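You operate a simulated robot arm through the tools that you are given. There is no shell and no other tool. Be economical: measure what you need, move in short steps, check, and stop when the job is done.

The job below is to be done with a simulated robot arm. You get a single attempt, and the scene is never put back.

TASK
End the video lesson: stop it with the space bar first, then lens cover shut, camera unplugged, laptop off.
Fine: lay the plug on the desk.

The check looks at the end state, three seconds after you hand in, the way a careful person would. Anything else that was tipped, shoved, dropped, spilled or broken makes it a failure. Lids that push on must go on centred and level and be pressed home; caps that screw on are set level and turned clockwise until they are tight.

THE ROBOT
A 6-joint arm with a two-finger parallel gripper, fixed in place. Base frame: the origin is at the foot of the arm, x ahead of it, y to its left, z up; the work surface is at about z = 0. Units: cm, degrees, N and s.
With the tool pointing down near the work surface it reaches from about 12 to 50 cm from the base axis. Its first joint turns from -72.0 to 72.0 degrees. Payload 0.65 kg.
Tool frame: the origin (TCP) lies between the finger pads and is the grasp point; the fingertips stand 2.5 cm ahead of it; z points along the fingers, y is the line along which they close. The gripper opens to 7.6 cm. The fingers are 1.8 cm wide and 1 cm thick; the gripper's body (3.6 by 7.8 cm) begins 4.5 cm behind the TCP.
Orientation is that of the tool frame in the base frame, as a unit quaternion [x, y, z, w]. With the fingers straight down and closing along the base's y, the tool's x points along the base's -x, its y along +y and its z along -z.

THE INTERFACE
- The arm moves only by the tool play_rows. Its argument "series" is a list of rows, each an object of numbers (a shift or turn left out is 0, a gripper value left out holds the last): "tx", "ty", "tz": the shift along the base's x, y, z in units of 20 mm (1.0 is 20 mm); "ax", "ay", "az": the turn, a rotation vector about the base's x, y, z in units of 8 degrees (1.0 is 8 degrees). In form: [{"tx": .., "ty": .., "tz": .., "ax": .., "ay": .., "az": ..}, ...]. A call has 1 to 10 rows; each row shifts and turns the commanded pose from where the row before left it. "grip" is the gripper command, from -1 (fully open) to 1 (shut), values between in proportion, set as the call begins (left out, the last holds). A call with a number of a shift or a turn outside -1 to 1 is refused whole. A row lasts 0.2 s, in which the tool goes at most 5 cm and 8.6 degrees; a call with a longer step from one row to the next is refused whole, and so is a gripper value outside its range. Where a pose cannot be reached the arm comes as near as it can. A force on the tool above 90 N (or 10 N above the force at the start of the call, whichever is more), or a blocked arm, ends the call early, and 0.2 s more pass. The fingers move at their own pace (about 10.8 cm/s each) and stop on an object; they squeeze with about 34 N. The grip force told is the motor's: it shows also when the fingers shut on nothing. Time passes only in rows, and 0.2 s behind the last, so rows that do not move let the fingers close. The reply holds the time, the measured pose of the TCP, the force on the tool along the base axes, the opening and the grip force, in the units named above and with some noise, with the torque about the TCP (base axes, N m) and any sound that the robot's microphone picked up, and new pictures: "pictures" is both (left out), scene, wrist or none.
- Cameras (640 x 400 px; columns grow to the right, rows downward): "scene" is fixed at [1.93, 25.43, 40.3]; the picture's right is [-0.97, -0.23, 0.00], its down [-0.13, 0.57, -0.81] and it looks along [0.19, -0.79, -0.58] (base axes); focal length 214 px, centre (320, 200). "wrist" rides on the gripper at [5.8, 1.1, -8.1] in the tool frame; the picture's right is [-0.18, 0.98, 0.00], its down [-0.75, -0.14, -0.64] and it looks along [-0.63, -0.12, 0.77] (tool axes); focal length 243 px, centre (320, 200).
- measure_at(camera, pixels): for up to 12 pixels [column, row] of the newest picture of that camera ("zoom" is the newest enlarged one), the place [x, y, z] in the base frame of the surface seen there, good to about 0.3 cm. The clock stands still meanwhile.
- zoom(camera, box): a new picture of the part [left, top, right, bottom] of that camera's present view, enlarged. The clock stands still meanwhile.
- close_job(): hands the job in; it is judged then, once.

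Go step by step. Measure first, check grasps and placings, and put right what went wrong. The budget is 80 turns and 200 pictures, counting those below and the enlarged ones. Unless the task says otherwise, let go and move clear before handing in, and close with one line.

The tools are called after "Call:" as a command line: name --argument value ..., lists and objects as JSON in quotes. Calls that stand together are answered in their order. play_rows: Moves the arm, as the interface text tells. Its arguments: {"type":"object","properties":{"series":{"type":"array","items":{"type":"object","properties":{"tx":{"type":"number"},"ty":{"type":"number"},"tz":{"type":"number"},"ax":{"type":"number"},"ay":{"type":"number"},"az":{"type":"number"}}}},"grip":{"type":"number"},"pictures":{"type":"string","enum":["both","scene","wrist","none"]}},"required":["series"]} The other tools are called the same way: measure_at (camera, pixels) gives the place of the surface under pixels of a picture; zoom (camera, box) takes an enlarged picture of a part of a camera's view; close_job () hands the job in.

At the start:

```text
time_s: 0.0
position: [31.43, 2.13, 32.84]
tool_rot: [0.0, 1.0, 0.0, 0.001]
ft_force: [0.1, 0.2, -0.2]
wrist_torque: [0.0, 0.01, 0.0]
opening: 7.59
grasp_force: 0.0
```

scene: 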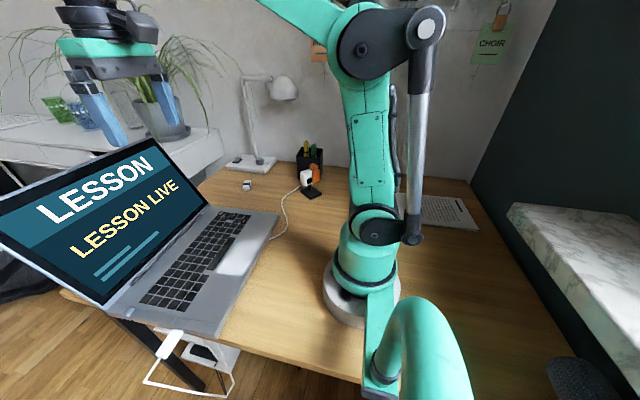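
wrist: 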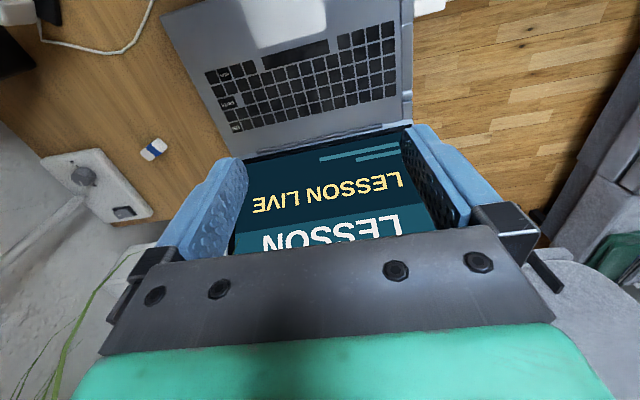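

The pictures show the laptop with a live lesson, a small camera near (308,180) with a cable toward the laptop at (275,235), and a white plug at (170,340). I'll zoom in on the parts that matter.

Call:
zoom --camera "scene" --box '[220, 130, 380, 250]'

Call:
zoom --camera "scene" --box '[110, 190, 290, 340]'

Call:
zoom --camera "wrist" --box '[0, 0, 240, 150]'

Call:
zoom --camera "wrist" --box '[160, 0, 460, 180]'

Call:
zoom --camera "scene" --box '[100, 290, 280, 400]'

```text
3.33 times, centred on (300, 190) of scene
```

zoom: 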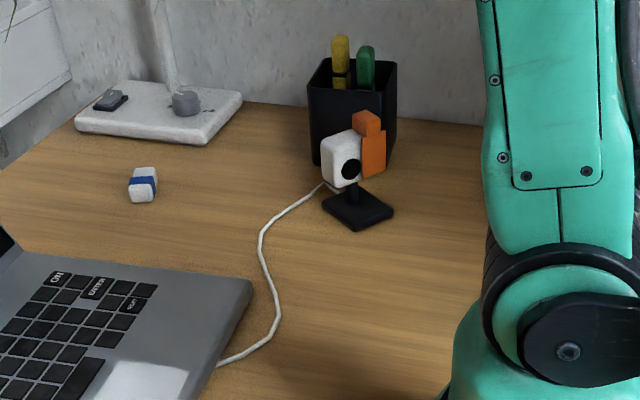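

```text
2.67 times, centred on (200, 265) of scene
```

zoom: 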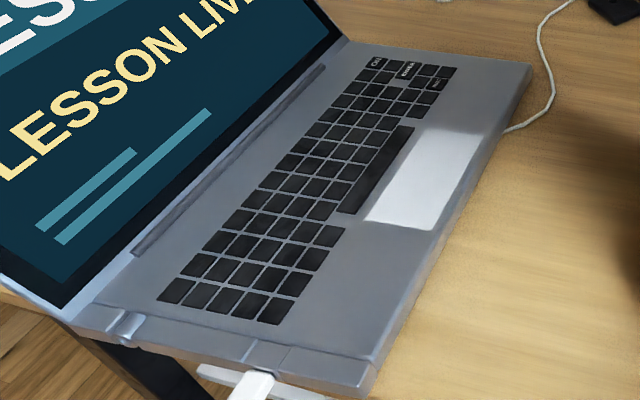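

```text
2.67 times, centred on (120, 75) of wrist
```

zoom: 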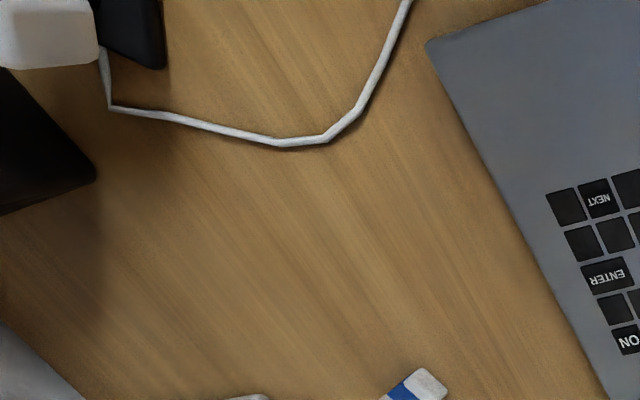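

```text
2.13 times, centred on (310, 90) of wrist
```

zoom: 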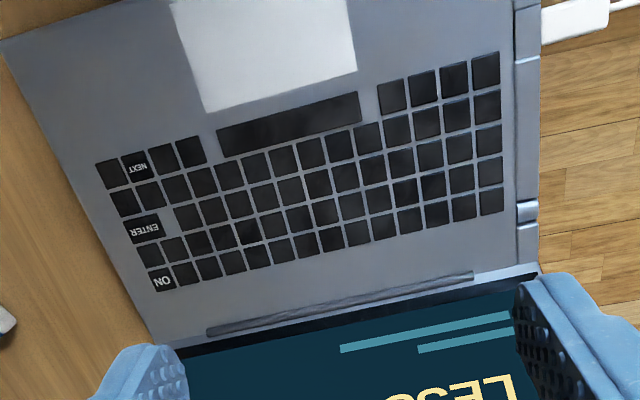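

```text
3.56 times, centred on (190, 345) of scene
```

zoom: 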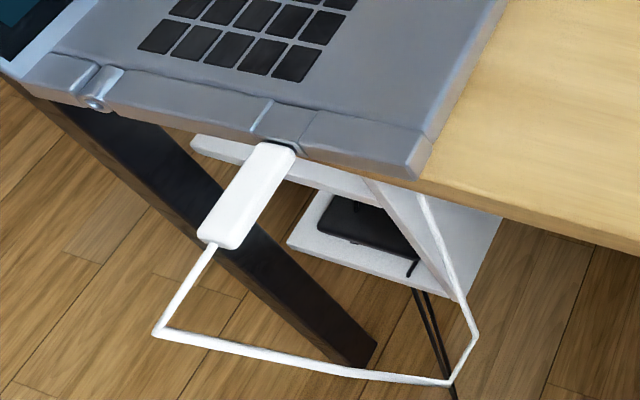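

The camera has an orange slide beside its lens. Its cable runs to the laptop's near edge, and a white plug sits in the laptop's left side. I'll measure the key points.

Call:
measure_at --camera "scene" --pixels '[[307, 172], [312, 160], [314, 168], [305, 177], [309, 190], [275, 237], [184, 335], [170, 345], [163, 357], [137, 315], [154, 320], [216, 333]]'

Call:
measure_at --camera "wrist" --pixels '[[237, 131], [263, 63], [327, 48], [295, 56], [232, 104], [225, 78], [411, 0], [165, 15], [410, 112], [430, 5], [408, 98], [153, 150]]'

Call:
zoom --camera "scene" --box '[280, 140, 340, 210]'

```text
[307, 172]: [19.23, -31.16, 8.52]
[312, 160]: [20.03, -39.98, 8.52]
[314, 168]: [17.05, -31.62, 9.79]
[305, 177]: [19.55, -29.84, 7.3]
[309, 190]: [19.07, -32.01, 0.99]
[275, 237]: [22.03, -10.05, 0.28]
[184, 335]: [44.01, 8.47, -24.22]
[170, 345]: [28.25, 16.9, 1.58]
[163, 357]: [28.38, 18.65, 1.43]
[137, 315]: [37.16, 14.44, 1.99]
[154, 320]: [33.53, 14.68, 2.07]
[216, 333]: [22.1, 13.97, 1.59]
```

```text
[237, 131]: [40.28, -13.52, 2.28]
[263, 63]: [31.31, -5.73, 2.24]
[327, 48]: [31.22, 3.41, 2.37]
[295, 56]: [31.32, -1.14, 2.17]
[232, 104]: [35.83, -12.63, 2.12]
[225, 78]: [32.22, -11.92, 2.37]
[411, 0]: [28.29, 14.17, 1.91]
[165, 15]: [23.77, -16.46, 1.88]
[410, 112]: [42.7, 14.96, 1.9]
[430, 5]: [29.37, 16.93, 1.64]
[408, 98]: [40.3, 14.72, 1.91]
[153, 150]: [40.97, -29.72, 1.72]
```

```text
5.71 times, centred on (310, 175) of scene
```

zoom: 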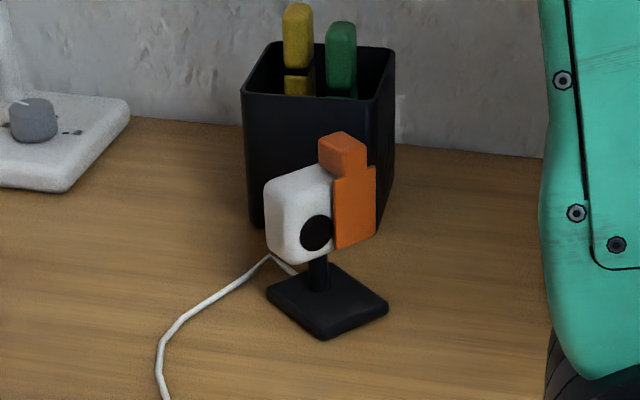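

The space bar lies at about (31.3,-1.1,2.2), the ON key at (40.3,-13.5,2.3) and the camera at about (19,-31). I'll shut the gripper and come down above the space bar.

Call:
play_rows --series '[{"ty": -0.8, "tz": -1}, {"ty": -0.8, "tz": -1}, {"tz": -1}, {"tz": -1}, {"tz": -1}, {"tz": -1}, {"tz": -1}, {"tz": -1}, {"tz": -1}, {"tz": -1}]' --grip 1

```text
time_s: 2.2
position: [31.48, -1.11, 12.72]
tool_rot: [0.0, 1.0, 0.001, 0.001]
ft_force: [-1.2, 0.9, 0.4]
wrist_torque: [0.02, -0.01, 0.02]
opening: 0.01
grasp_force: 23.3
```

scene: 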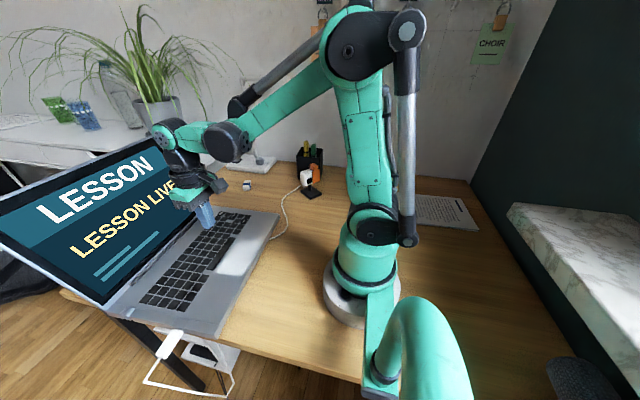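
wrist: 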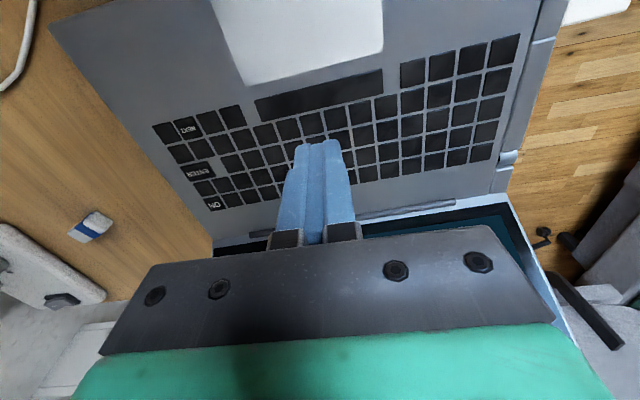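

The space bar is in view at (320,95) in the wrist picture. I'll measure its edges, the screen's slope and the ON key.

Call:
measure_at --camera "wrist" --pixels '[[315, 87], [318, 105], [258, 112], [381, 79], [213, 205], [206, 199], [221, 209], [207, 208], [219, 200], [230, 198], [190, 225], [320, 130]]'

Call:
measure_at --camera "scene" --pixels '[[155, 140], [0, 210], [205, 207], [105, 303], [150, 185], [213, 213], [170, 140], [185, 130]]'

Call:
zoom --camera "wrist" --box '[140, 50, 400, 220]'

```text
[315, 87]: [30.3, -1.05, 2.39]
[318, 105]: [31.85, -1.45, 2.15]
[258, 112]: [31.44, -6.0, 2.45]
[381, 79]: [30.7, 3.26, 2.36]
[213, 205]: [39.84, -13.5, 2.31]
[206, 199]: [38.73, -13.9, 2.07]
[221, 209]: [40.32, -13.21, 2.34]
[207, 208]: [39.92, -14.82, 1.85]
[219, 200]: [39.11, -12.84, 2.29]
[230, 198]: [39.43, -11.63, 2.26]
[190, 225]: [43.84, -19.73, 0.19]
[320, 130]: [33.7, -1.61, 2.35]
```

```text
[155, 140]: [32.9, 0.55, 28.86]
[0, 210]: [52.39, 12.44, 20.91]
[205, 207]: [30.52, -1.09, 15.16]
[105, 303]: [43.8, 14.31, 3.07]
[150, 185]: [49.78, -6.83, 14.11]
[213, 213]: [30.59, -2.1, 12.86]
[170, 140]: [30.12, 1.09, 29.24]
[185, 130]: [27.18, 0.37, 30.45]
```

```text
2.35 times, centred on (270, 135) of wrist
```

zoom: 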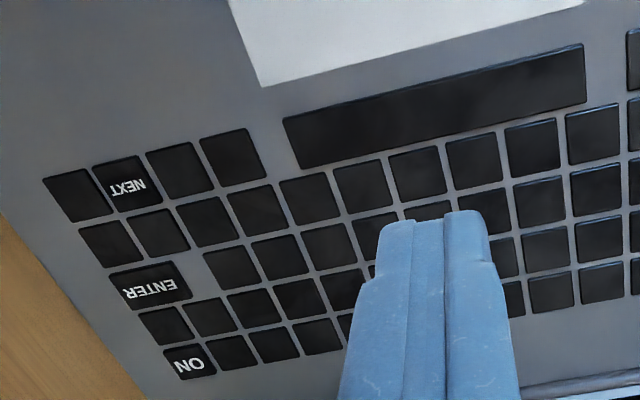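

The space bar runs x 30.2–31.9 with its top at z≈2.35. I'll tilt 16° so one fingertip edge presses its middle, then come close.

Call:
play_rows --series '[{"ay": 1, "tx": -0.3, "ty": -0.1, "tz": -0.6}, {"ay": 1, "tz": -0.6}, {"tz": -1}, {"tz": -1}, {"tz": -0.35}, {}]'

```text
time_s: 3.6
position: [30.82, -1.1, 5.55]
tool_rot: [0.0, 0.99, 0.0, -0.138]
ft_force: [0.4, -0.8, 0.1]
wrist_torque: [-0.01, 0.0, 0.02]
opening: 0.0
grasp_force: 23.9
```

scene: 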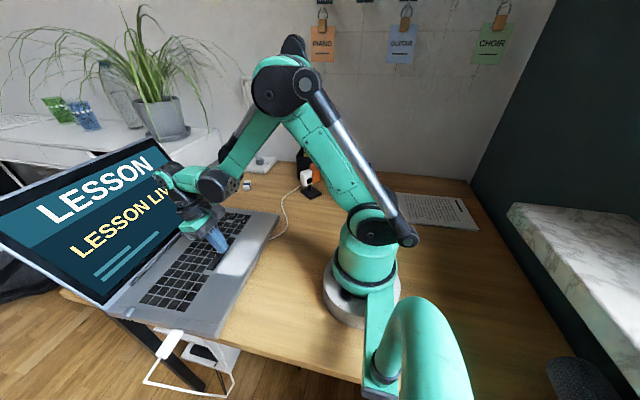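
wrist: 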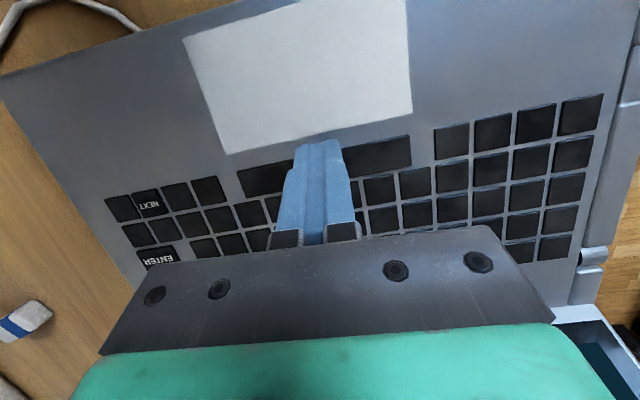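

The fingertips are over the space bar with no contact yet. I'll press in small steps and then retreat.

Call:
play_rows --series '[{"tz": -0.2}, {"tz": -0.08}, {"tz": -0.07}, {}]' --pictures "scene"

```text
time_s: 4.6
position: [30.87, -1.07, 5.01]
tool_rot: [0.0, 0.99, -0.001, -0.139]
ft_force: [-0.4, 0.5, 0.3]
wrist_torque: [0.0, 0.02, 0.03]
opening: 0.0
grasp_force: 23.5
```

scene: 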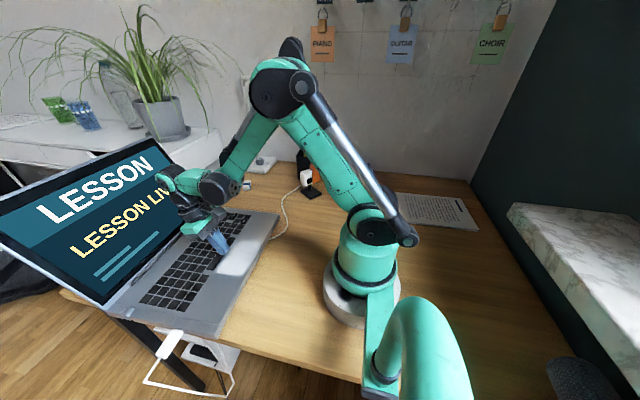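

Call:
play_rows --series '[{"tz": -0.08}, {"tz": -0.08}, {}]' --pictures "scene"

```text
time_s: 5.4
position: [30.84, -1.2, 4.68]
tool_rot: [0.0, 0.99, 0.0, -0.139]
ft_force: [0.3, 0.1, 0.5]
wrist_torque: [0.02, -0.02, 0.02]
opening: 0.01
grasp_force: 23.7
heard: click
```

scene: 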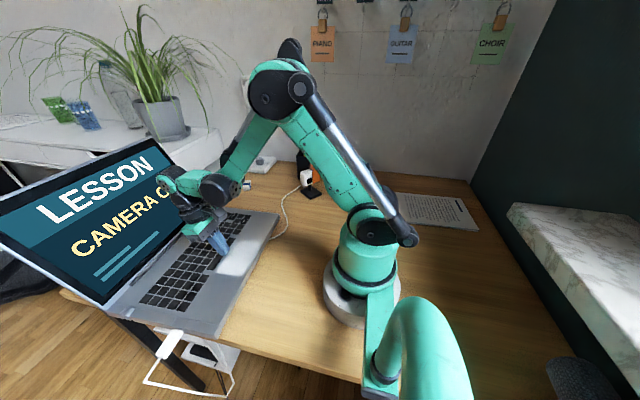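

A click was heard and the screen changed. I'll lift off, level the tool and read the screen.

Call:
play_rows --series '[{"tz": 0.5}, {"tz": 1}, {"tz": 1, "ay": -1}, {"tz": 1, "ay": -1}, {"tz": 1, "tx": -0.5}, {"tz": 1, "tx": -0.5, "ty": -1}, {"tz": 1, "tx": -0.5, "ty": -1}, {"tx": -0.5, "ty": -1}, {"tx": -0.5, "ty": -1}, {"tx": -0.5, "ty": -1}]'

Call:
zoom --camera "scene" --box '[0, 120, 240, 310]'

```text
time_s: 7.6
position: [24.77, -11.3, 17.75]
tool_rot: [0.001, 1.0, 0.0, 0.001]
ft_force: [0.4, 0.1, 0.4]
wrist_torque: [-0.02, -0.02, 0.01]
opening: 0.01
grasp_force: 23.7
```

scene: 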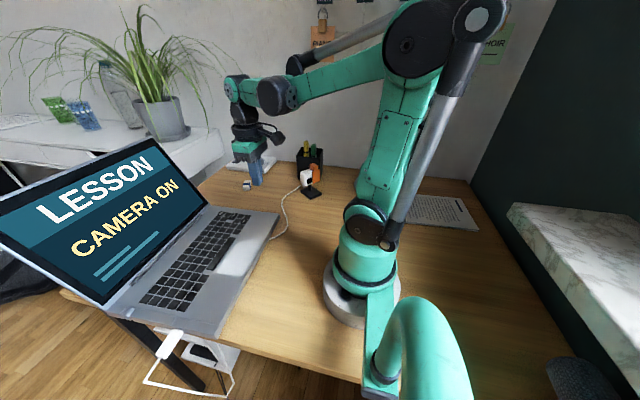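
wrist: 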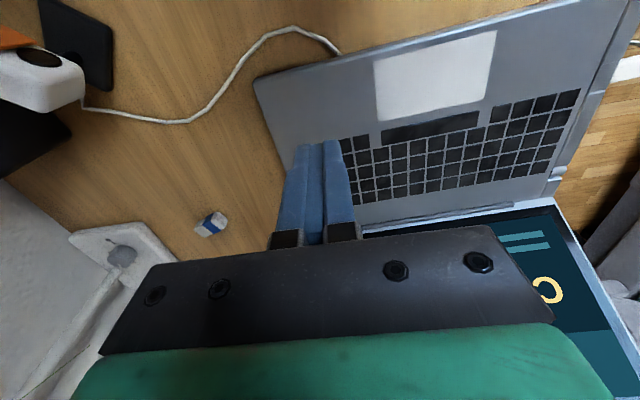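

```text
2.11 times, centred on (120, 215) of scene
```

zoom: 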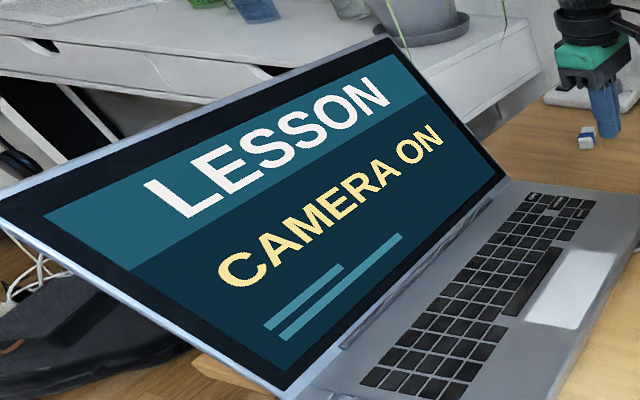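

The screen now reads "LESSON – CAMERA ON", so the stop registered. I'll move near the camera to measure the cover.

Call:
play_rows --series '[{"ty": -1, "tx": -0.4}, {"ty": -1, "tx": -0.4}, {"ty": -1, "tx": -0.4}, {"ty": -1, "tx": -0.4}, {"ty": -1, "tx": -0.4}, {"ty": -1, "tx": -0.4}, {"ty": -1}, {}]' --grip -1

Call:
zoom --camera "wrist" --box '[140, 0, 400, 180]'

Call:
zoom --camera "scene" --box '[280, 140, 340, 210]'

```text
time_s: 9.4
position: [20.06, -25.27, 17.76]
tool_rot: [0.0, 1.0, 0.0, 0.001]
ft_force: [1.1, -0.5, -0.1]
wrist_torque: [-0.02, 0.0, -0.03]
opening: 7.61
grasp_force: 0.1
```

scene: 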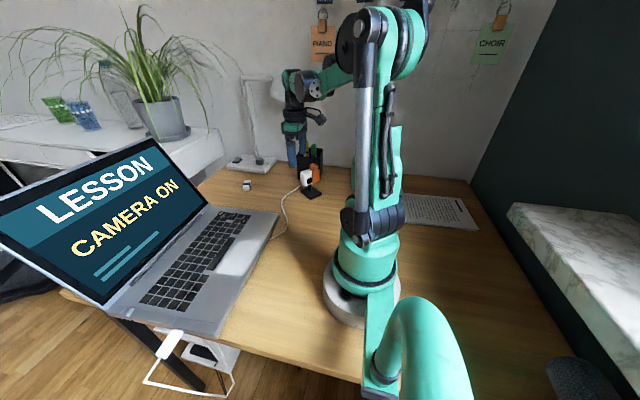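
wrist: 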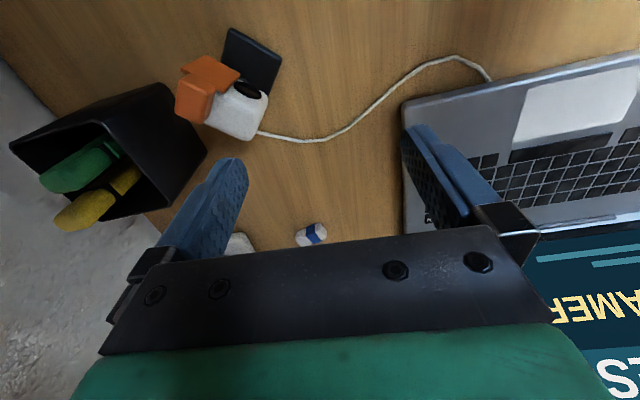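

```text
2.22 times, centred on (270, 90) of wrist
```

zoom: 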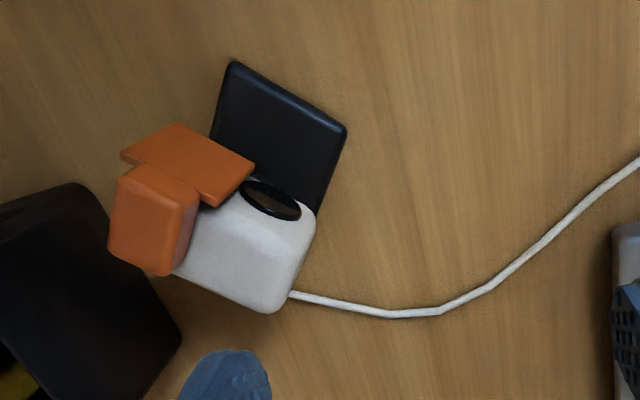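

```text
5.71 times, centred on (310, 175) of scene
```

zoom: 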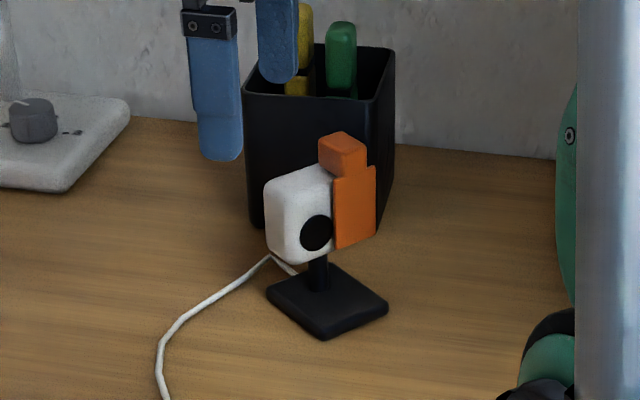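

In the wrist zoom the cover plate (185,165) and its knob (155,220) sit to one side of the lens (270,200). I'll measure these and the body.

Call:
measure_at --camera "wrist" --pixels '[[193, 98], [209, 110], [187, 108], [191, 84], [213, 58], [237, 71], [225, 127], [250, 136], [265, 92], [234, 105], [250, 90], [240, 78]]'

Call:
measure_at --camera "scene" --pixels '[[312, 163.7], [312, 168], [309.5, 166], [314, 171], [312.5, 182], [314.5, 180], [306, 172], [307, 185], [309.5, 181], [304, 172], [311, 199], [315.7, 194]]'

Call:
measure_at --camera "wrist" --pixels '[[230, 30], [278, 55], [268, 85], [165, 85], [205, 155], [110, 215], [12, 147], [60, 215], [40, 180]]'

```text
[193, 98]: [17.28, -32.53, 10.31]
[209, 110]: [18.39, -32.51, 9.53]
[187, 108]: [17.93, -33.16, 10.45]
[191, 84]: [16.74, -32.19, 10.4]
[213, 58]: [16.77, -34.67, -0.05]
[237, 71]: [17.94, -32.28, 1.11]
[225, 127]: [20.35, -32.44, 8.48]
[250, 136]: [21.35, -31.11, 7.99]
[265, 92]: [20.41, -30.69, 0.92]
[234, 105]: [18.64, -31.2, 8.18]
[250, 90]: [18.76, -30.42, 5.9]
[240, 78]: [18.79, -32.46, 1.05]
```

```text
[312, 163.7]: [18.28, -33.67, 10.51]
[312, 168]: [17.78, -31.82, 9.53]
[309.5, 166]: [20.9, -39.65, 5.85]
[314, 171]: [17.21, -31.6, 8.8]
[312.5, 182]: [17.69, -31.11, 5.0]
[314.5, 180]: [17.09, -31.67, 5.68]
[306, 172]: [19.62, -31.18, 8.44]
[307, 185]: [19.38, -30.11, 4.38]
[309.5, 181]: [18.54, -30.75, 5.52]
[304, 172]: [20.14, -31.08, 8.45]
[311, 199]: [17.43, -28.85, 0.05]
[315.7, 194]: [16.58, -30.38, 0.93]
```

```text
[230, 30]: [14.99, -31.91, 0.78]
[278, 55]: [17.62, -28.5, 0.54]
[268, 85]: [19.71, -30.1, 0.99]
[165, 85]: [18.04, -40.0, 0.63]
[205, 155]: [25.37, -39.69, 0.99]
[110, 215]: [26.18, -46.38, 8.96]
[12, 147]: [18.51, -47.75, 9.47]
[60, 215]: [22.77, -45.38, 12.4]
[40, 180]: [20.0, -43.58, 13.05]
```

I need the camera's yaw more exactly, so I'll measure more points in the enlarged picture.

Call:
measure_at --camera "zoom" --pixels '[[272, 291], [322, 332], [383, 303], [330, 270], [338, 243], [338, 185], [372, 172], [372, 232], [275, 195], [280, 250], [302, 258], [302, 190]]'

Call:
measure_at --camera "zoom" --pixels '[[322, 143], [340, 136], [362, 147], [343, 155], [343, 170], [324, 160], [362, 162], [316, 232], [268, 210], [328, 180], [310, 168], [275, 182]]'

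```text
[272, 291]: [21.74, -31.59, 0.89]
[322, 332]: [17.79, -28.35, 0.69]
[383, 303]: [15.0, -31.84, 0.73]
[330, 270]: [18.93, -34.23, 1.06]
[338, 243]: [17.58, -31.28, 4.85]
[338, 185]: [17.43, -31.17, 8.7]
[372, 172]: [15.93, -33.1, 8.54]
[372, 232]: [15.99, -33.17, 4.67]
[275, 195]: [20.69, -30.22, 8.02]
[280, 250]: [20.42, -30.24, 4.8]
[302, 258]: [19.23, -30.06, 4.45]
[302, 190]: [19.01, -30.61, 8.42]
```

```text
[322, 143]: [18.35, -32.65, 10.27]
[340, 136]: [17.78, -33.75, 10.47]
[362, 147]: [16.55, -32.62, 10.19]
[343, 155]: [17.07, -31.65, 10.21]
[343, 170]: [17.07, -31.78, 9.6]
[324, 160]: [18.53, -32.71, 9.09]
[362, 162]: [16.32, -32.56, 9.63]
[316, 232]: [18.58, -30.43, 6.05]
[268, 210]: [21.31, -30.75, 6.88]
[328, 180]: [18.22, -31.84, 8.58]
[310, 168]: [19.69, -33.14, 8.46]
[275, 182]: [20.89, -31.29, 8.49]
```

The camera is turned about 51°: the slide direction is u≈(0.63,0.78), and the plate, about 2.6 cm wide, must travel about 2.5 cm along it. I'll turn the gripper −39° so it closes along u, then hover over the camera to pinch plate and body together.

Call:
play_rows --series '[{"tx": -0.22, "ty": -0.67, "az": -0.975}, {"tx": -0.22, "ty": -0.67, "az": -0.975}, {"tx": -0.22, "ty": -0.67, "az": -0.975}, {"tx": -0.22, "ty": -0.67, "az": -0.975}, {"tx": -0.22, "ty": -0.67, "az": -0.975}, {"tz": -0.5}, {}]'

Call:
zoom --camera "wrist" --box '[200, 20, 500, 210]'

```text
time_s: 11.0
position: [17.87, -32.08, 16.76]
tool_rot: [0.333, 0.943, -0.001, 0.001]
ft_force: [0.0, -0.1, -1.3]
wrist_torque: [0.0, 0.03, 0.02]
opening: 7.61
grasp_force: 0.1
```

scene: 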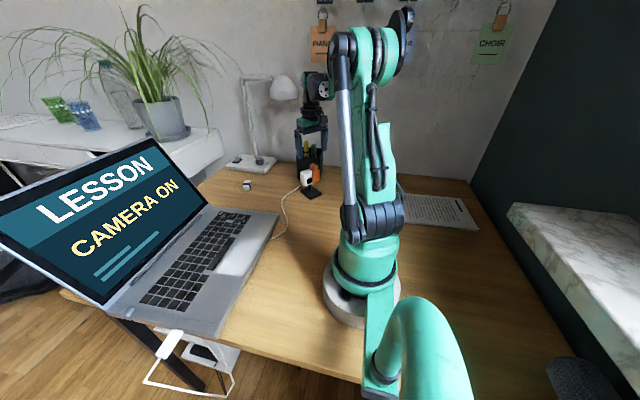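
wrist: 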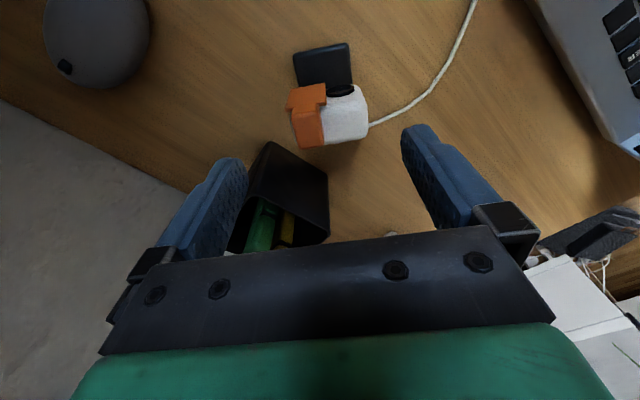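

```text
2.11 times, centred on (350, 115) of wrist
```

zoom: 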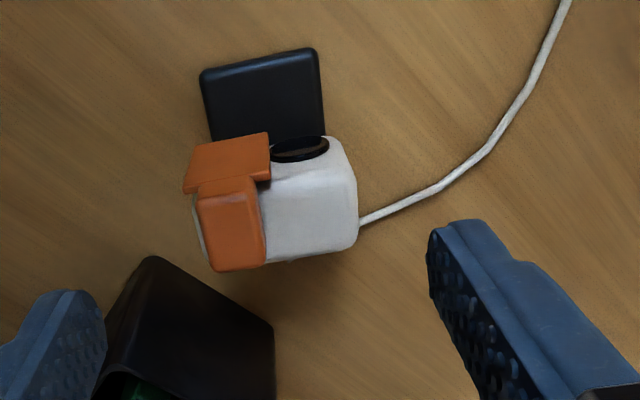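

The closer view shows the white body extends beneath the knob, so pinching the body would block the plate. Gripping the knob is better; I'll measure its exact place.

Call:
measure_at --camera "zoom" --pixels '[[204, 198], [256, 188], [261, 256], [215, 264], [232, 225], [188, 188], [266, 170], [275, 155], [325, 150], [350, 170], [352, 235], [310, 210]]'

```text
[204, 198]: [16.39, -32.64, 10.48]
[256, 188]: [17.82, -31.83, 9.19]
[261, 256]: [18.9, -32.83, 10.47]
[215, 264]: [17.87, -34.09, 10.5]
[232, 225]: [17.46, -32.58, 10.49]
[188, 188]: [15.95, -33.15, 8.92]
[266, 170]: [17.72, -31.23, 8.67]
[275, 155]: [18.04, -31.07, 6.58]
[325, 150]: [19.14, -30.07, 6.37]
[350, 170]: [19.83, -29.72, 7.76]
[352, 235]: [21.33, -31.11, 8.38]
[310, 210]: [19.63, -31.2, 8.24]
```

The knob centre is (17.6,-32.7), top z 10.5. I'll come down so the tips stand at z≈9.1, just above the body, with the knob between the fingers.

Call:
play_rows --series '[{"tx": -0.14, "ty": -0.32}, {"tz": -0.8}, {"tz": -0.8}, {"tz": -0.6}, {"tz": -0.35}, {}]' --grip -0.2

Call:
zoom --camera "wrist" --box '[200, 60, 440, 210]'

Call:
zoom --camera "scene" --box '[280, 140, 340, 210]'

```text
time_s: 12.4
position: [17.59, -32.58, 11.63]
tool_rot: [0.334, 0.943, 0.0, 0.0]
ft_force: [-0.7, -0.3, -0.5]
wrist_torque: [0.0, 0.0, 0.01]
opening: 4.54
grasp_force: 0.1
```

scene: 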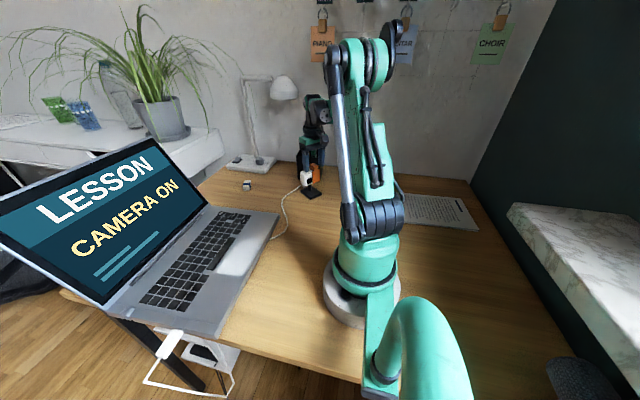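
wrist: 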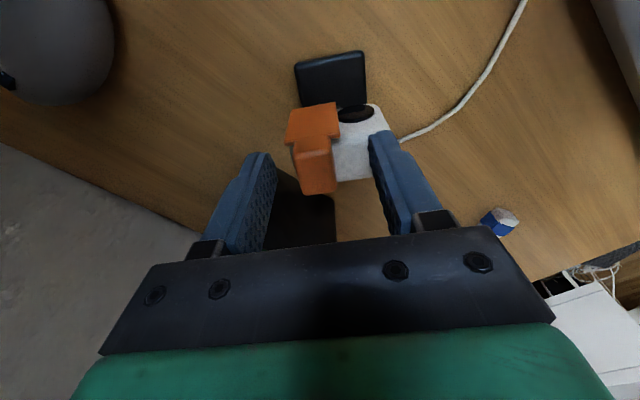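

```text
2.67 times, centred on (320, 135) of wrist
```

zoom: 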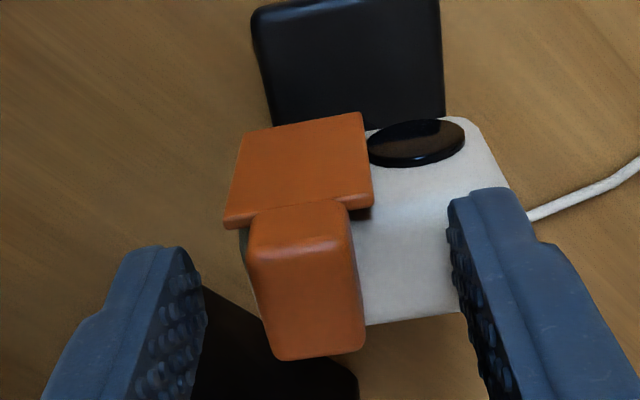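

```text
5.71 times, centred on (310, 175) of scene
```

zoom: 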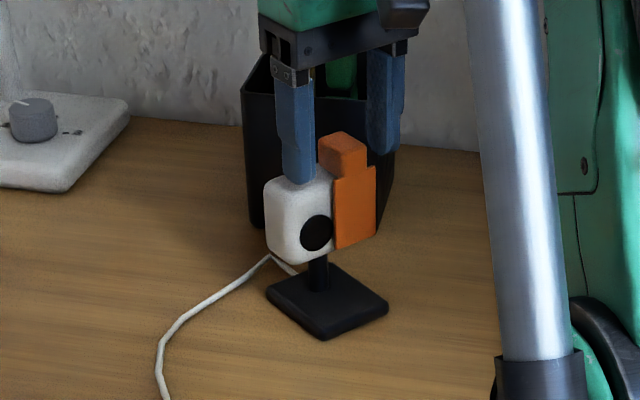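

The fingers straddle the knob. I'll verify the fingertip positions against it before closing.

Call:
measure_at --camera "wrist" --pixels '[[371, 136], [386, 133], [258, 155], [270, 160], [297, 155], [325, 148], [307, 193], [333, 190], [288, 143], [336, 135], [336, 106], [292, 112]]'

```text
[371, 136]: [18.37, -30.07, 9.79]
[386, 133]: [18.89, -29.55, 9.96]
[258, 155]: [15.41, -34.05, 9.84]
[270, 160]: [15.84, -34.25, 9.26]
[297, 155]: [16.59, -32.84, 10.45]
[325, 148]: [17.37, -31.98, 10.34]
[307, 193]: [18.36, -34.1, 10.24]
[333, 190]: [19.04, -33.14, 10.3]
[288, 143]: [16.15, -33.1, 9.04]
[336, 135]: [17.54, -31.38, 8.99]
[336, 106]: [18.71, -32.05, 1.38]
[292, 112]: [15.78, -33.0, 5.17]
```

The knob centre is about 0.4 cm further back along −n. I'll shift there and close on it.

Call:
play_rows --series '[{"tx": 0.1, "ty": -0.17}, {}]' --pictures "none"

Call:
play_rows --series '[{}, {}]' --grip 0.8

Call:
zoom --camera "scene" --box '[280, 140, 340, 210]'

```text
time_s: 13.0
position: [17.85, -32.87, 11.6]
tool_rot: [0.334, 0.943, -0.001, 0.001]
ft_force: [-0.1, 0.3, 0.1]
wrist_torque: [-0.01, -0.01, 0.02]
opening: 4.56
grasp_force: 0.1
```

```text
time_s: 13.6
position: [17.83, -32.85, 11.65]
tool_rot: [0.334, 0.943, 0.0, 0.001]
ft_force: [1.2, -0.6, 0.0]
wrist_torque: [0.03, 0.02, -0.05]
opening: 1.71
grasp_force: 33.8
```

scene: 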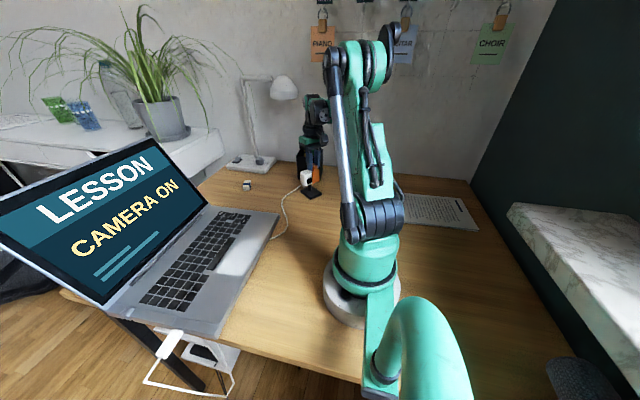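
wrist: 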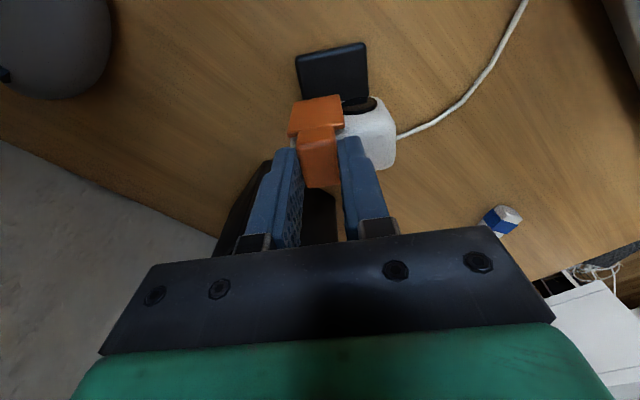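

```text
5.71 times, centred on (310, 175) of scene
```

zoom: 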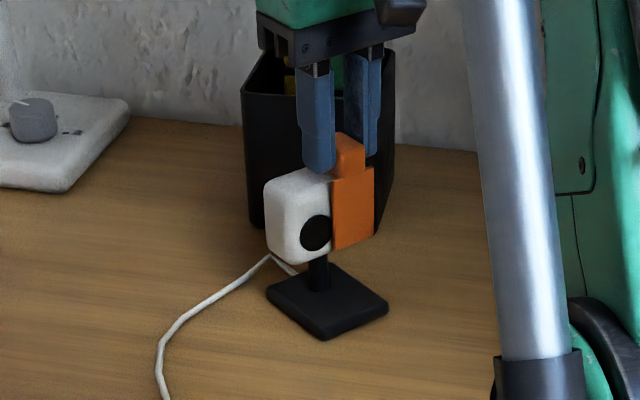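

The knob is gripped (1.7 cm) and the camera hasn't moved. I'll slide 0.8 cm along u and see whether the body stays put.

Call:
play_rows --series '[{"tx": 0.065, "ty": 0.078}, {"tx": 0.065, "ty": 0.078}, {"tx": 0.065, "ty": 0.078}, {"tx": 0.065, "ty": 0.078}, {}]' --pictures "wrist"

Call:
zoom --camera "scene" --box '[280, 140, 340, 210]'

```text
time_s: 14.8
position: [18.35, -32.33, 11.57]
tool_rot: [0.333, 0.943, -0.001, 0.002]
ft_force: [0.5, 0.2, 0.5]
wrist_torque: [-0.01, 0.0, 0.01]
opening: 1.72
grasp_force: 33.8
```

wrist: 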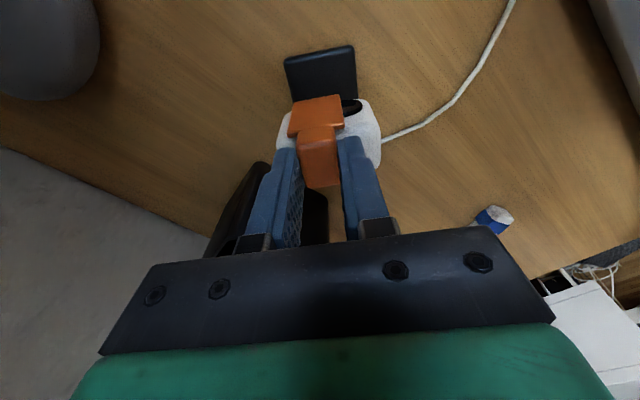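

```text
5.71 times, centred on (310, 175) of scene
```

zoom: 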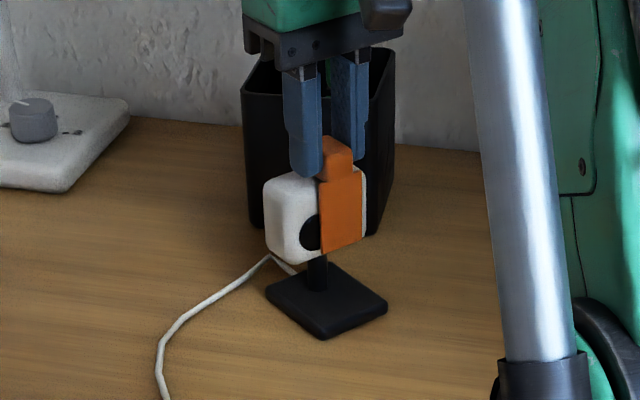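

The cover slides and the body stays in place. I'll continue in small steps.

Call:
play_rows --series '[{"tx": 0.065, "ty": 0.078}, {"tx": 0.065, "ty": 0.078}, {"tx": 0.065, "ty": 0.078}, {"tx": 0.065, "ty": 0.078}, {"tx": 0.065, "ty": 0.078}, {"tx": 0.065, "ty": 0.078}, {}]' --pictures "wrist"

Call:
zoom --camera "scene" --box '[280, 140, 340, 210]'

```text
time_s: 16.4
position: [18.96, -31.28, 11.63]
tool_rot: [0.334, 0.942, 0.0, 0.001]
ft_force: [0.1, -0.5, 0.1]
wrist_torque: [-0.02, 0.02, -0.01]
opening: 1.71
grasp_force: 33.5
```

wrist: 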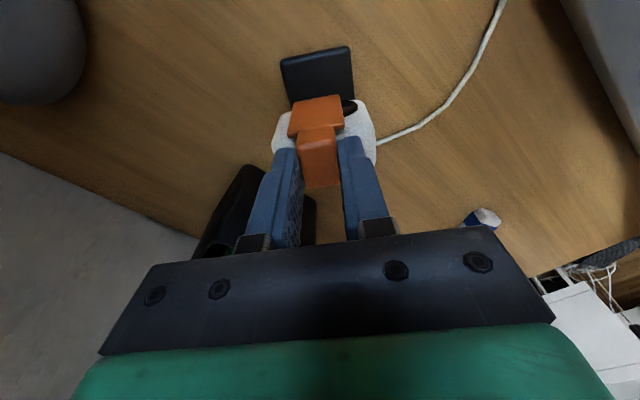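

```text
5.71 times, centred on (310, 175) of scene
```

zoom: 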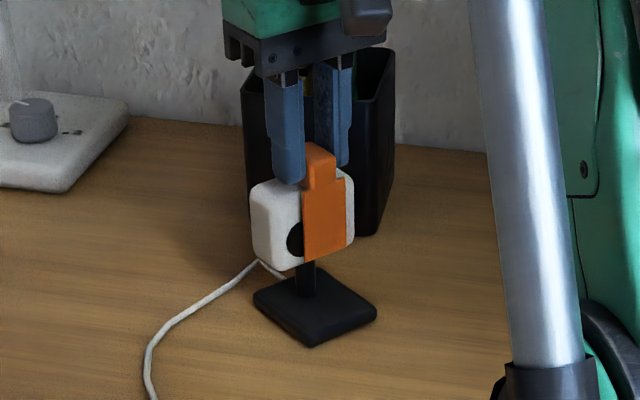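

The camera started to be dragged about 0.7 cm, with the cover roughly half shut. I'll let go, rise and re-measure, then pinch the knob against the body's far side so no net force acts on the camera.

Call:
play_rows --series '[{}, {"tz": 0.5}, {"tz": 1}, {"tz": 0.5, "tx": 0.2, "ty": 0.25}, {}]' --grip -0.2 --pictures "wrist"

Call:
zoom --camera "wrist" --box '[200, 30, 440, 180]'

Call:
zoom --camera "scene" --box '[280, 140, 340, 210]'

```text
time_s: 17.6
position: [19.55, -30.79, 15.59]
tool_rot: [0.333, 0.943, -0.001, 0.001]
ft_force: [0.1, -0.1, -0.3]
wrist_torque: [-0.01, 0.0, 0.0]
opening: 4.54
grasp_force: 0.0
```

wrist: 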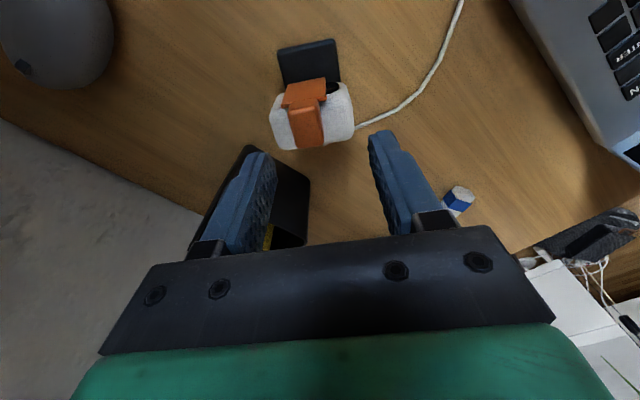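

```text
2.67 times, centred on (320, 105) of wrist
```

zoom: 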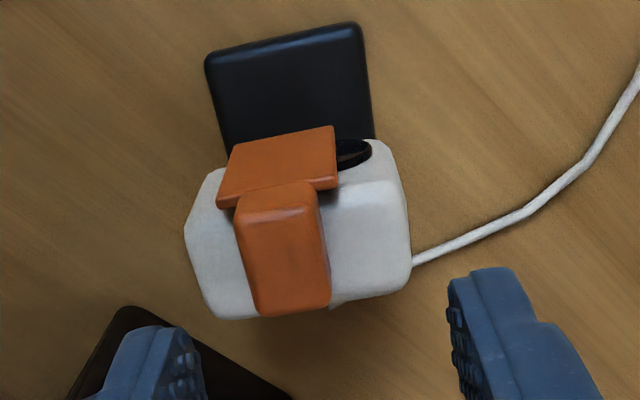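

```text
5.71 times, centred on (310, 175) of scene
```

zoom: 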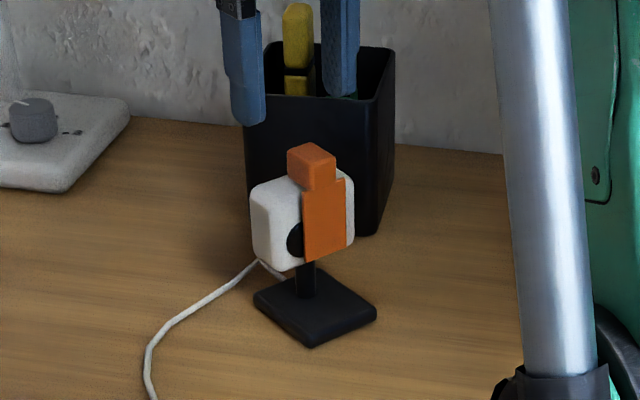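

Call:
measure_at --camera "zoom" --pixels '[[293, 165], [312, 150], [332, 160], [313, 173], [308, 195], [341, 190], [307, 255], [340, 240], [258, 240], [253, 215], [275, 262], [297, 240]]'

Call:
measure_at --camera "wrist" --pixels '[[290, 110], [320, 101], [296, 146], [323, 143], [283, 105], [324, 80], [272, 118], [348, 100], [352, 130], [281, 148], [307, 147], [340, 115]]'

Call:
measure_at --camera "wrist" --pixels '[[279, 52], [335, 40], [338, 78], [310, 60], [350, 138], [275, 132], [331, 87], [336, 86]]'

```text
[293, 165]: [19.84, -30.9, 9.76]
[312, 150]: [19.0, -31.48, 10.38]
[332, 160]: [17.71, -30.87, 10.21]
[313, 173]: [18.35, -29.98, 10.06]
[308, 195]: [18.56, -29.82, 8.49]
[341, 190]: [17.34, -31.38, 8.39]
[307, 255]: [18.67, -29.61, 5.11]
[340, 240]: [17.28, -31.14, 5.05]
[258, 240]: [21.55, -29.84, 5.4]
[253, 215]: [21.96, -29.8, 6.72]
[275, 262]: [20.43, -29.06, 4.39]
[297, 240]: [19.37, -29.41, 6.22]
```

```text
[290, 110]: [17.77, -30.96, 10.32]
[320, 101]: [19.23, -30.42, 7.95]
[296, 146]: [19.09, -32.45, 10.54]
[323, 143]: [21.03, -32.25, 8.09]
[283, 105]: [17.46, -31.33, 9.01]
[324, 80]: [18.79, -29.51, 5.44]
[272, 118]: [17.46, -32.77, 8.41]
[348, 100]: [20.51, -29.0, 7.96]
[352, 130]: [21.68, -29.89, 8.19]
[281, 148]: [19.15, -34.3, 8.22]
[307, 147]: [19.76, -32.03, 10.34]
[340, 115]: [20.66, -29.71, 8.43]
```

```text
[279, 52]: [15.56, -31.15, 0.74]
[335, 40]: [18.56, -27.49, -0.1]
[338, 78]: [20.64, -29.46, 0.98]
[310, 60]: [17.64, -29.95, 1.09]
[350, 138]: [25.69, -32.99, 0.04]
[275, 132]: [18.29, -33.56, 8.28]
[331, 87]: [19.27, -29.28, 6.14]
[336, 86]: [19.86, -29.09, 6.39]
```

The body now spans s −14.6…−9.4 along u, with the knob at −13.0…−11.6; it needs about 1.5 cm more. I'll tilt the gripper 24° so the left finger takes the knob and the lower right finger braces the body's side.

Call:
play_rows --series '[{"ax": -0.777, "ay": 0.63, "tx": 0.1, "ty": 0.14}, {"ax": -0.777, "ay": 0.63, "tx": 0.1, "ty": 0.14}, {"ax": -0.777, "ay": 0.63, "tx": 0.11, "ty": 0.15}, {"tz": -0.8}, {"tz": -0.5}, {}]' --grip -0.474 --pictures "wrist"

Call:
zoom --camera "scene" --box '[270, 120, 350, 210]'

```text
time_s: 19.0
position: [19.86, -29.97, 12.98]
tool_rot: [0.327, 0.922, -0.197, -0.069]
ft_force: [-0.3, -0.2, -0.5]
wrist_torque: [0.0, 0.02, 0.0]
opening: 5.61
grasp_force: 0.0
```

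wrist: 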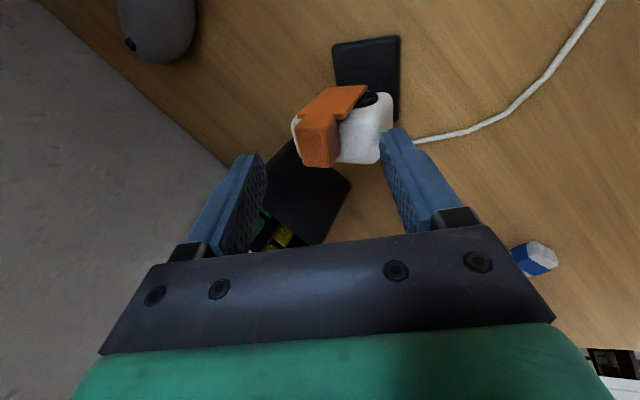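

```text
4.44 times, centred on (310, 165) of scene
```

zoom: 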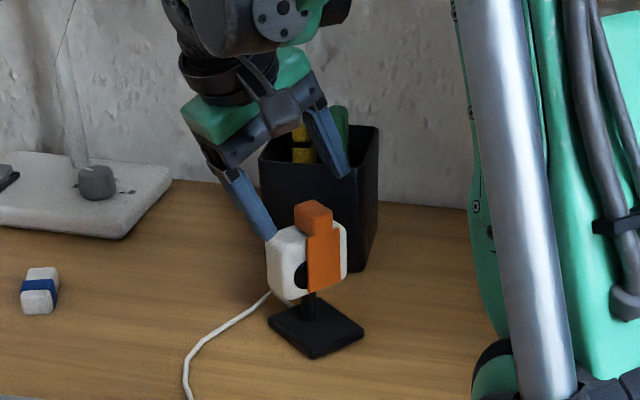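

The tilt is right and the lower finger stands just outside the body. I'll nudge +u and lower to z≈11.

Call:
play_rows --series '[{"tx": 0.09, "ty": 0.1}, {"tz": -0.5}, {"tz": -0.48}, {}]' --pictures "wrist"

Call:
zoom --camera "scene" --box '[280, 140, 340, 210]'

Call:
zoom --camera "wrist" --box '[200, 60, 440, 210]'

```text
time_s: 20.0
position: [20.29, -29.75, 11.02]
tool_rot: [0.327, 0.922, -0.196, -0.069]
ft_force: [-0.5, -0.4, -0.1]
wrist_torque: [0.02, 0.04, -0.02]
opening: 5.6
grasp_force: 0.0
```

wrist: 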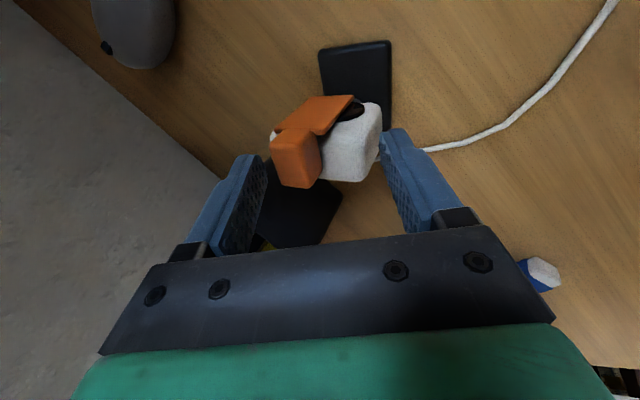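

```text
5.71 times, centred on (310, 175) of scene
```

zoom: 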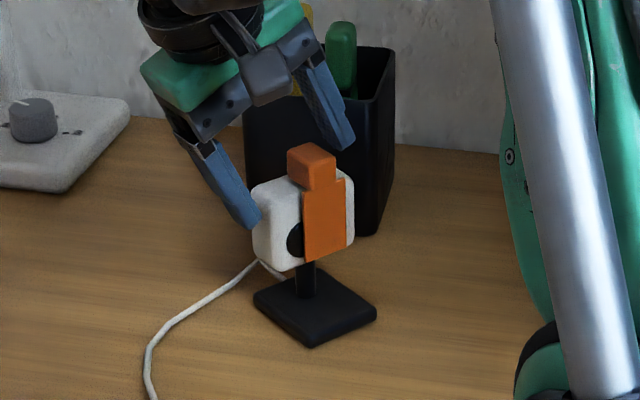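

```text
2.67 times, centred on (320, 135) of wrist
```

zoom: 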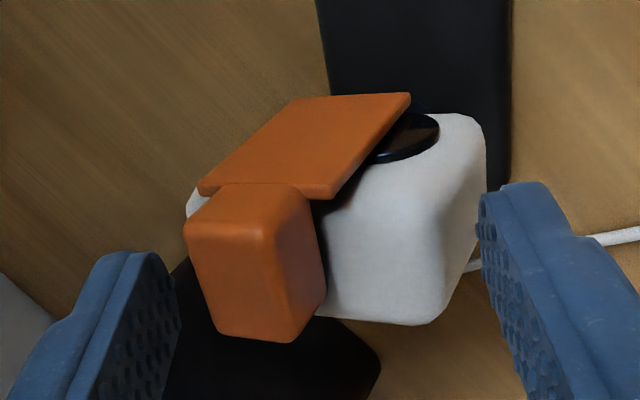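

Geometry looks right. The camera had drifted +u, so closing in place will push the cover shut and also nudge the body back; I'll close in steps while lowering slightly.

Call:
play_rows --series '[{"tz": -0.1}, {}]' --grip -0.21 --pictures "none"

Call:
play_rows --series '[{"tz": -0.05}, {}]' --grip -0.08 --pictures "wrist"

Call:
zoom --camera "scene" --box '[280, 140, 340, 210]'

```text
time_s: 20.6
position: [20.35, -29.88, 10.75]
tool_rot: [0.327, 0.922, -0.196, -0.069]
ft_force: [-0.5, -0.9, 0.3]
wrist_torque: [-0.02, -0.01, 0.01]
opening: 4.64
grasp_force: 0.1
```

```text
time_s: 21.2
position: [20.43, -29.82, 10.55]
tool_rot: [0.327, 0.922, -0.196, -0.069]
ft_force: [-0.1, -0.1, 0.6]
wrist_torque: [-0.03, 0.01, 0.07]
opening: 4.09
grasp_force: 0.1
```

wrist: 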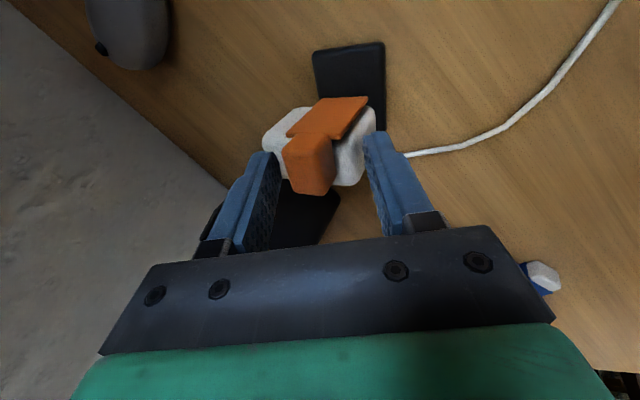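

```text
5.71 times, centred on (310, 175) of scene
```

zoom: 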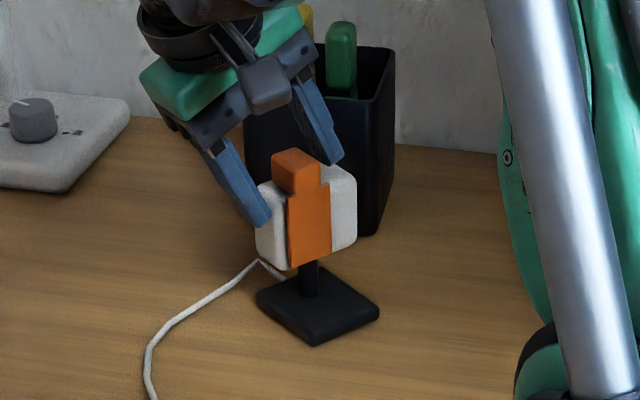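

The plate now covers the lens. I'll close a little more to bring it to its stop.

Call:
play_rows --series '[{}, {}]' --grip 0.03 --pictures "none"

Call:
zoom --camera "scene" --box '[280, 140, 340, 210]'

Call:
zoom --camera "wrist" --box '[200, 60, 440, 210]'

```text
time_s: 21.8
position: [20.42, -29.96, 10.65]
tool_rot: [0.325, 0.923, -0.196, -0.07]
ft_force: [1.5, -0.7, -0.3]
wrist_torque: [0.01, -0.03, 0.0]
opening: 3.76
grasp_force: 0.4
```

```text
5.71 times, centred on (310, 175) of scene
```

zoom: 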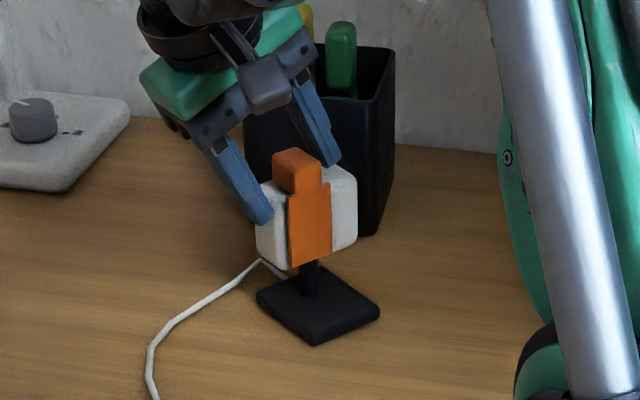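

```text
2.67 times, centred on (320, 135) of wrist
```

zoom: 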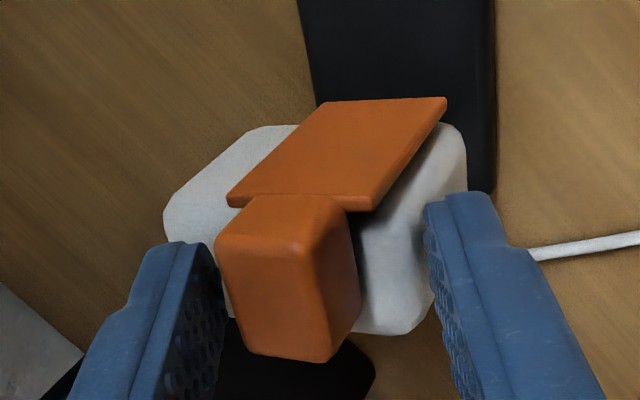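

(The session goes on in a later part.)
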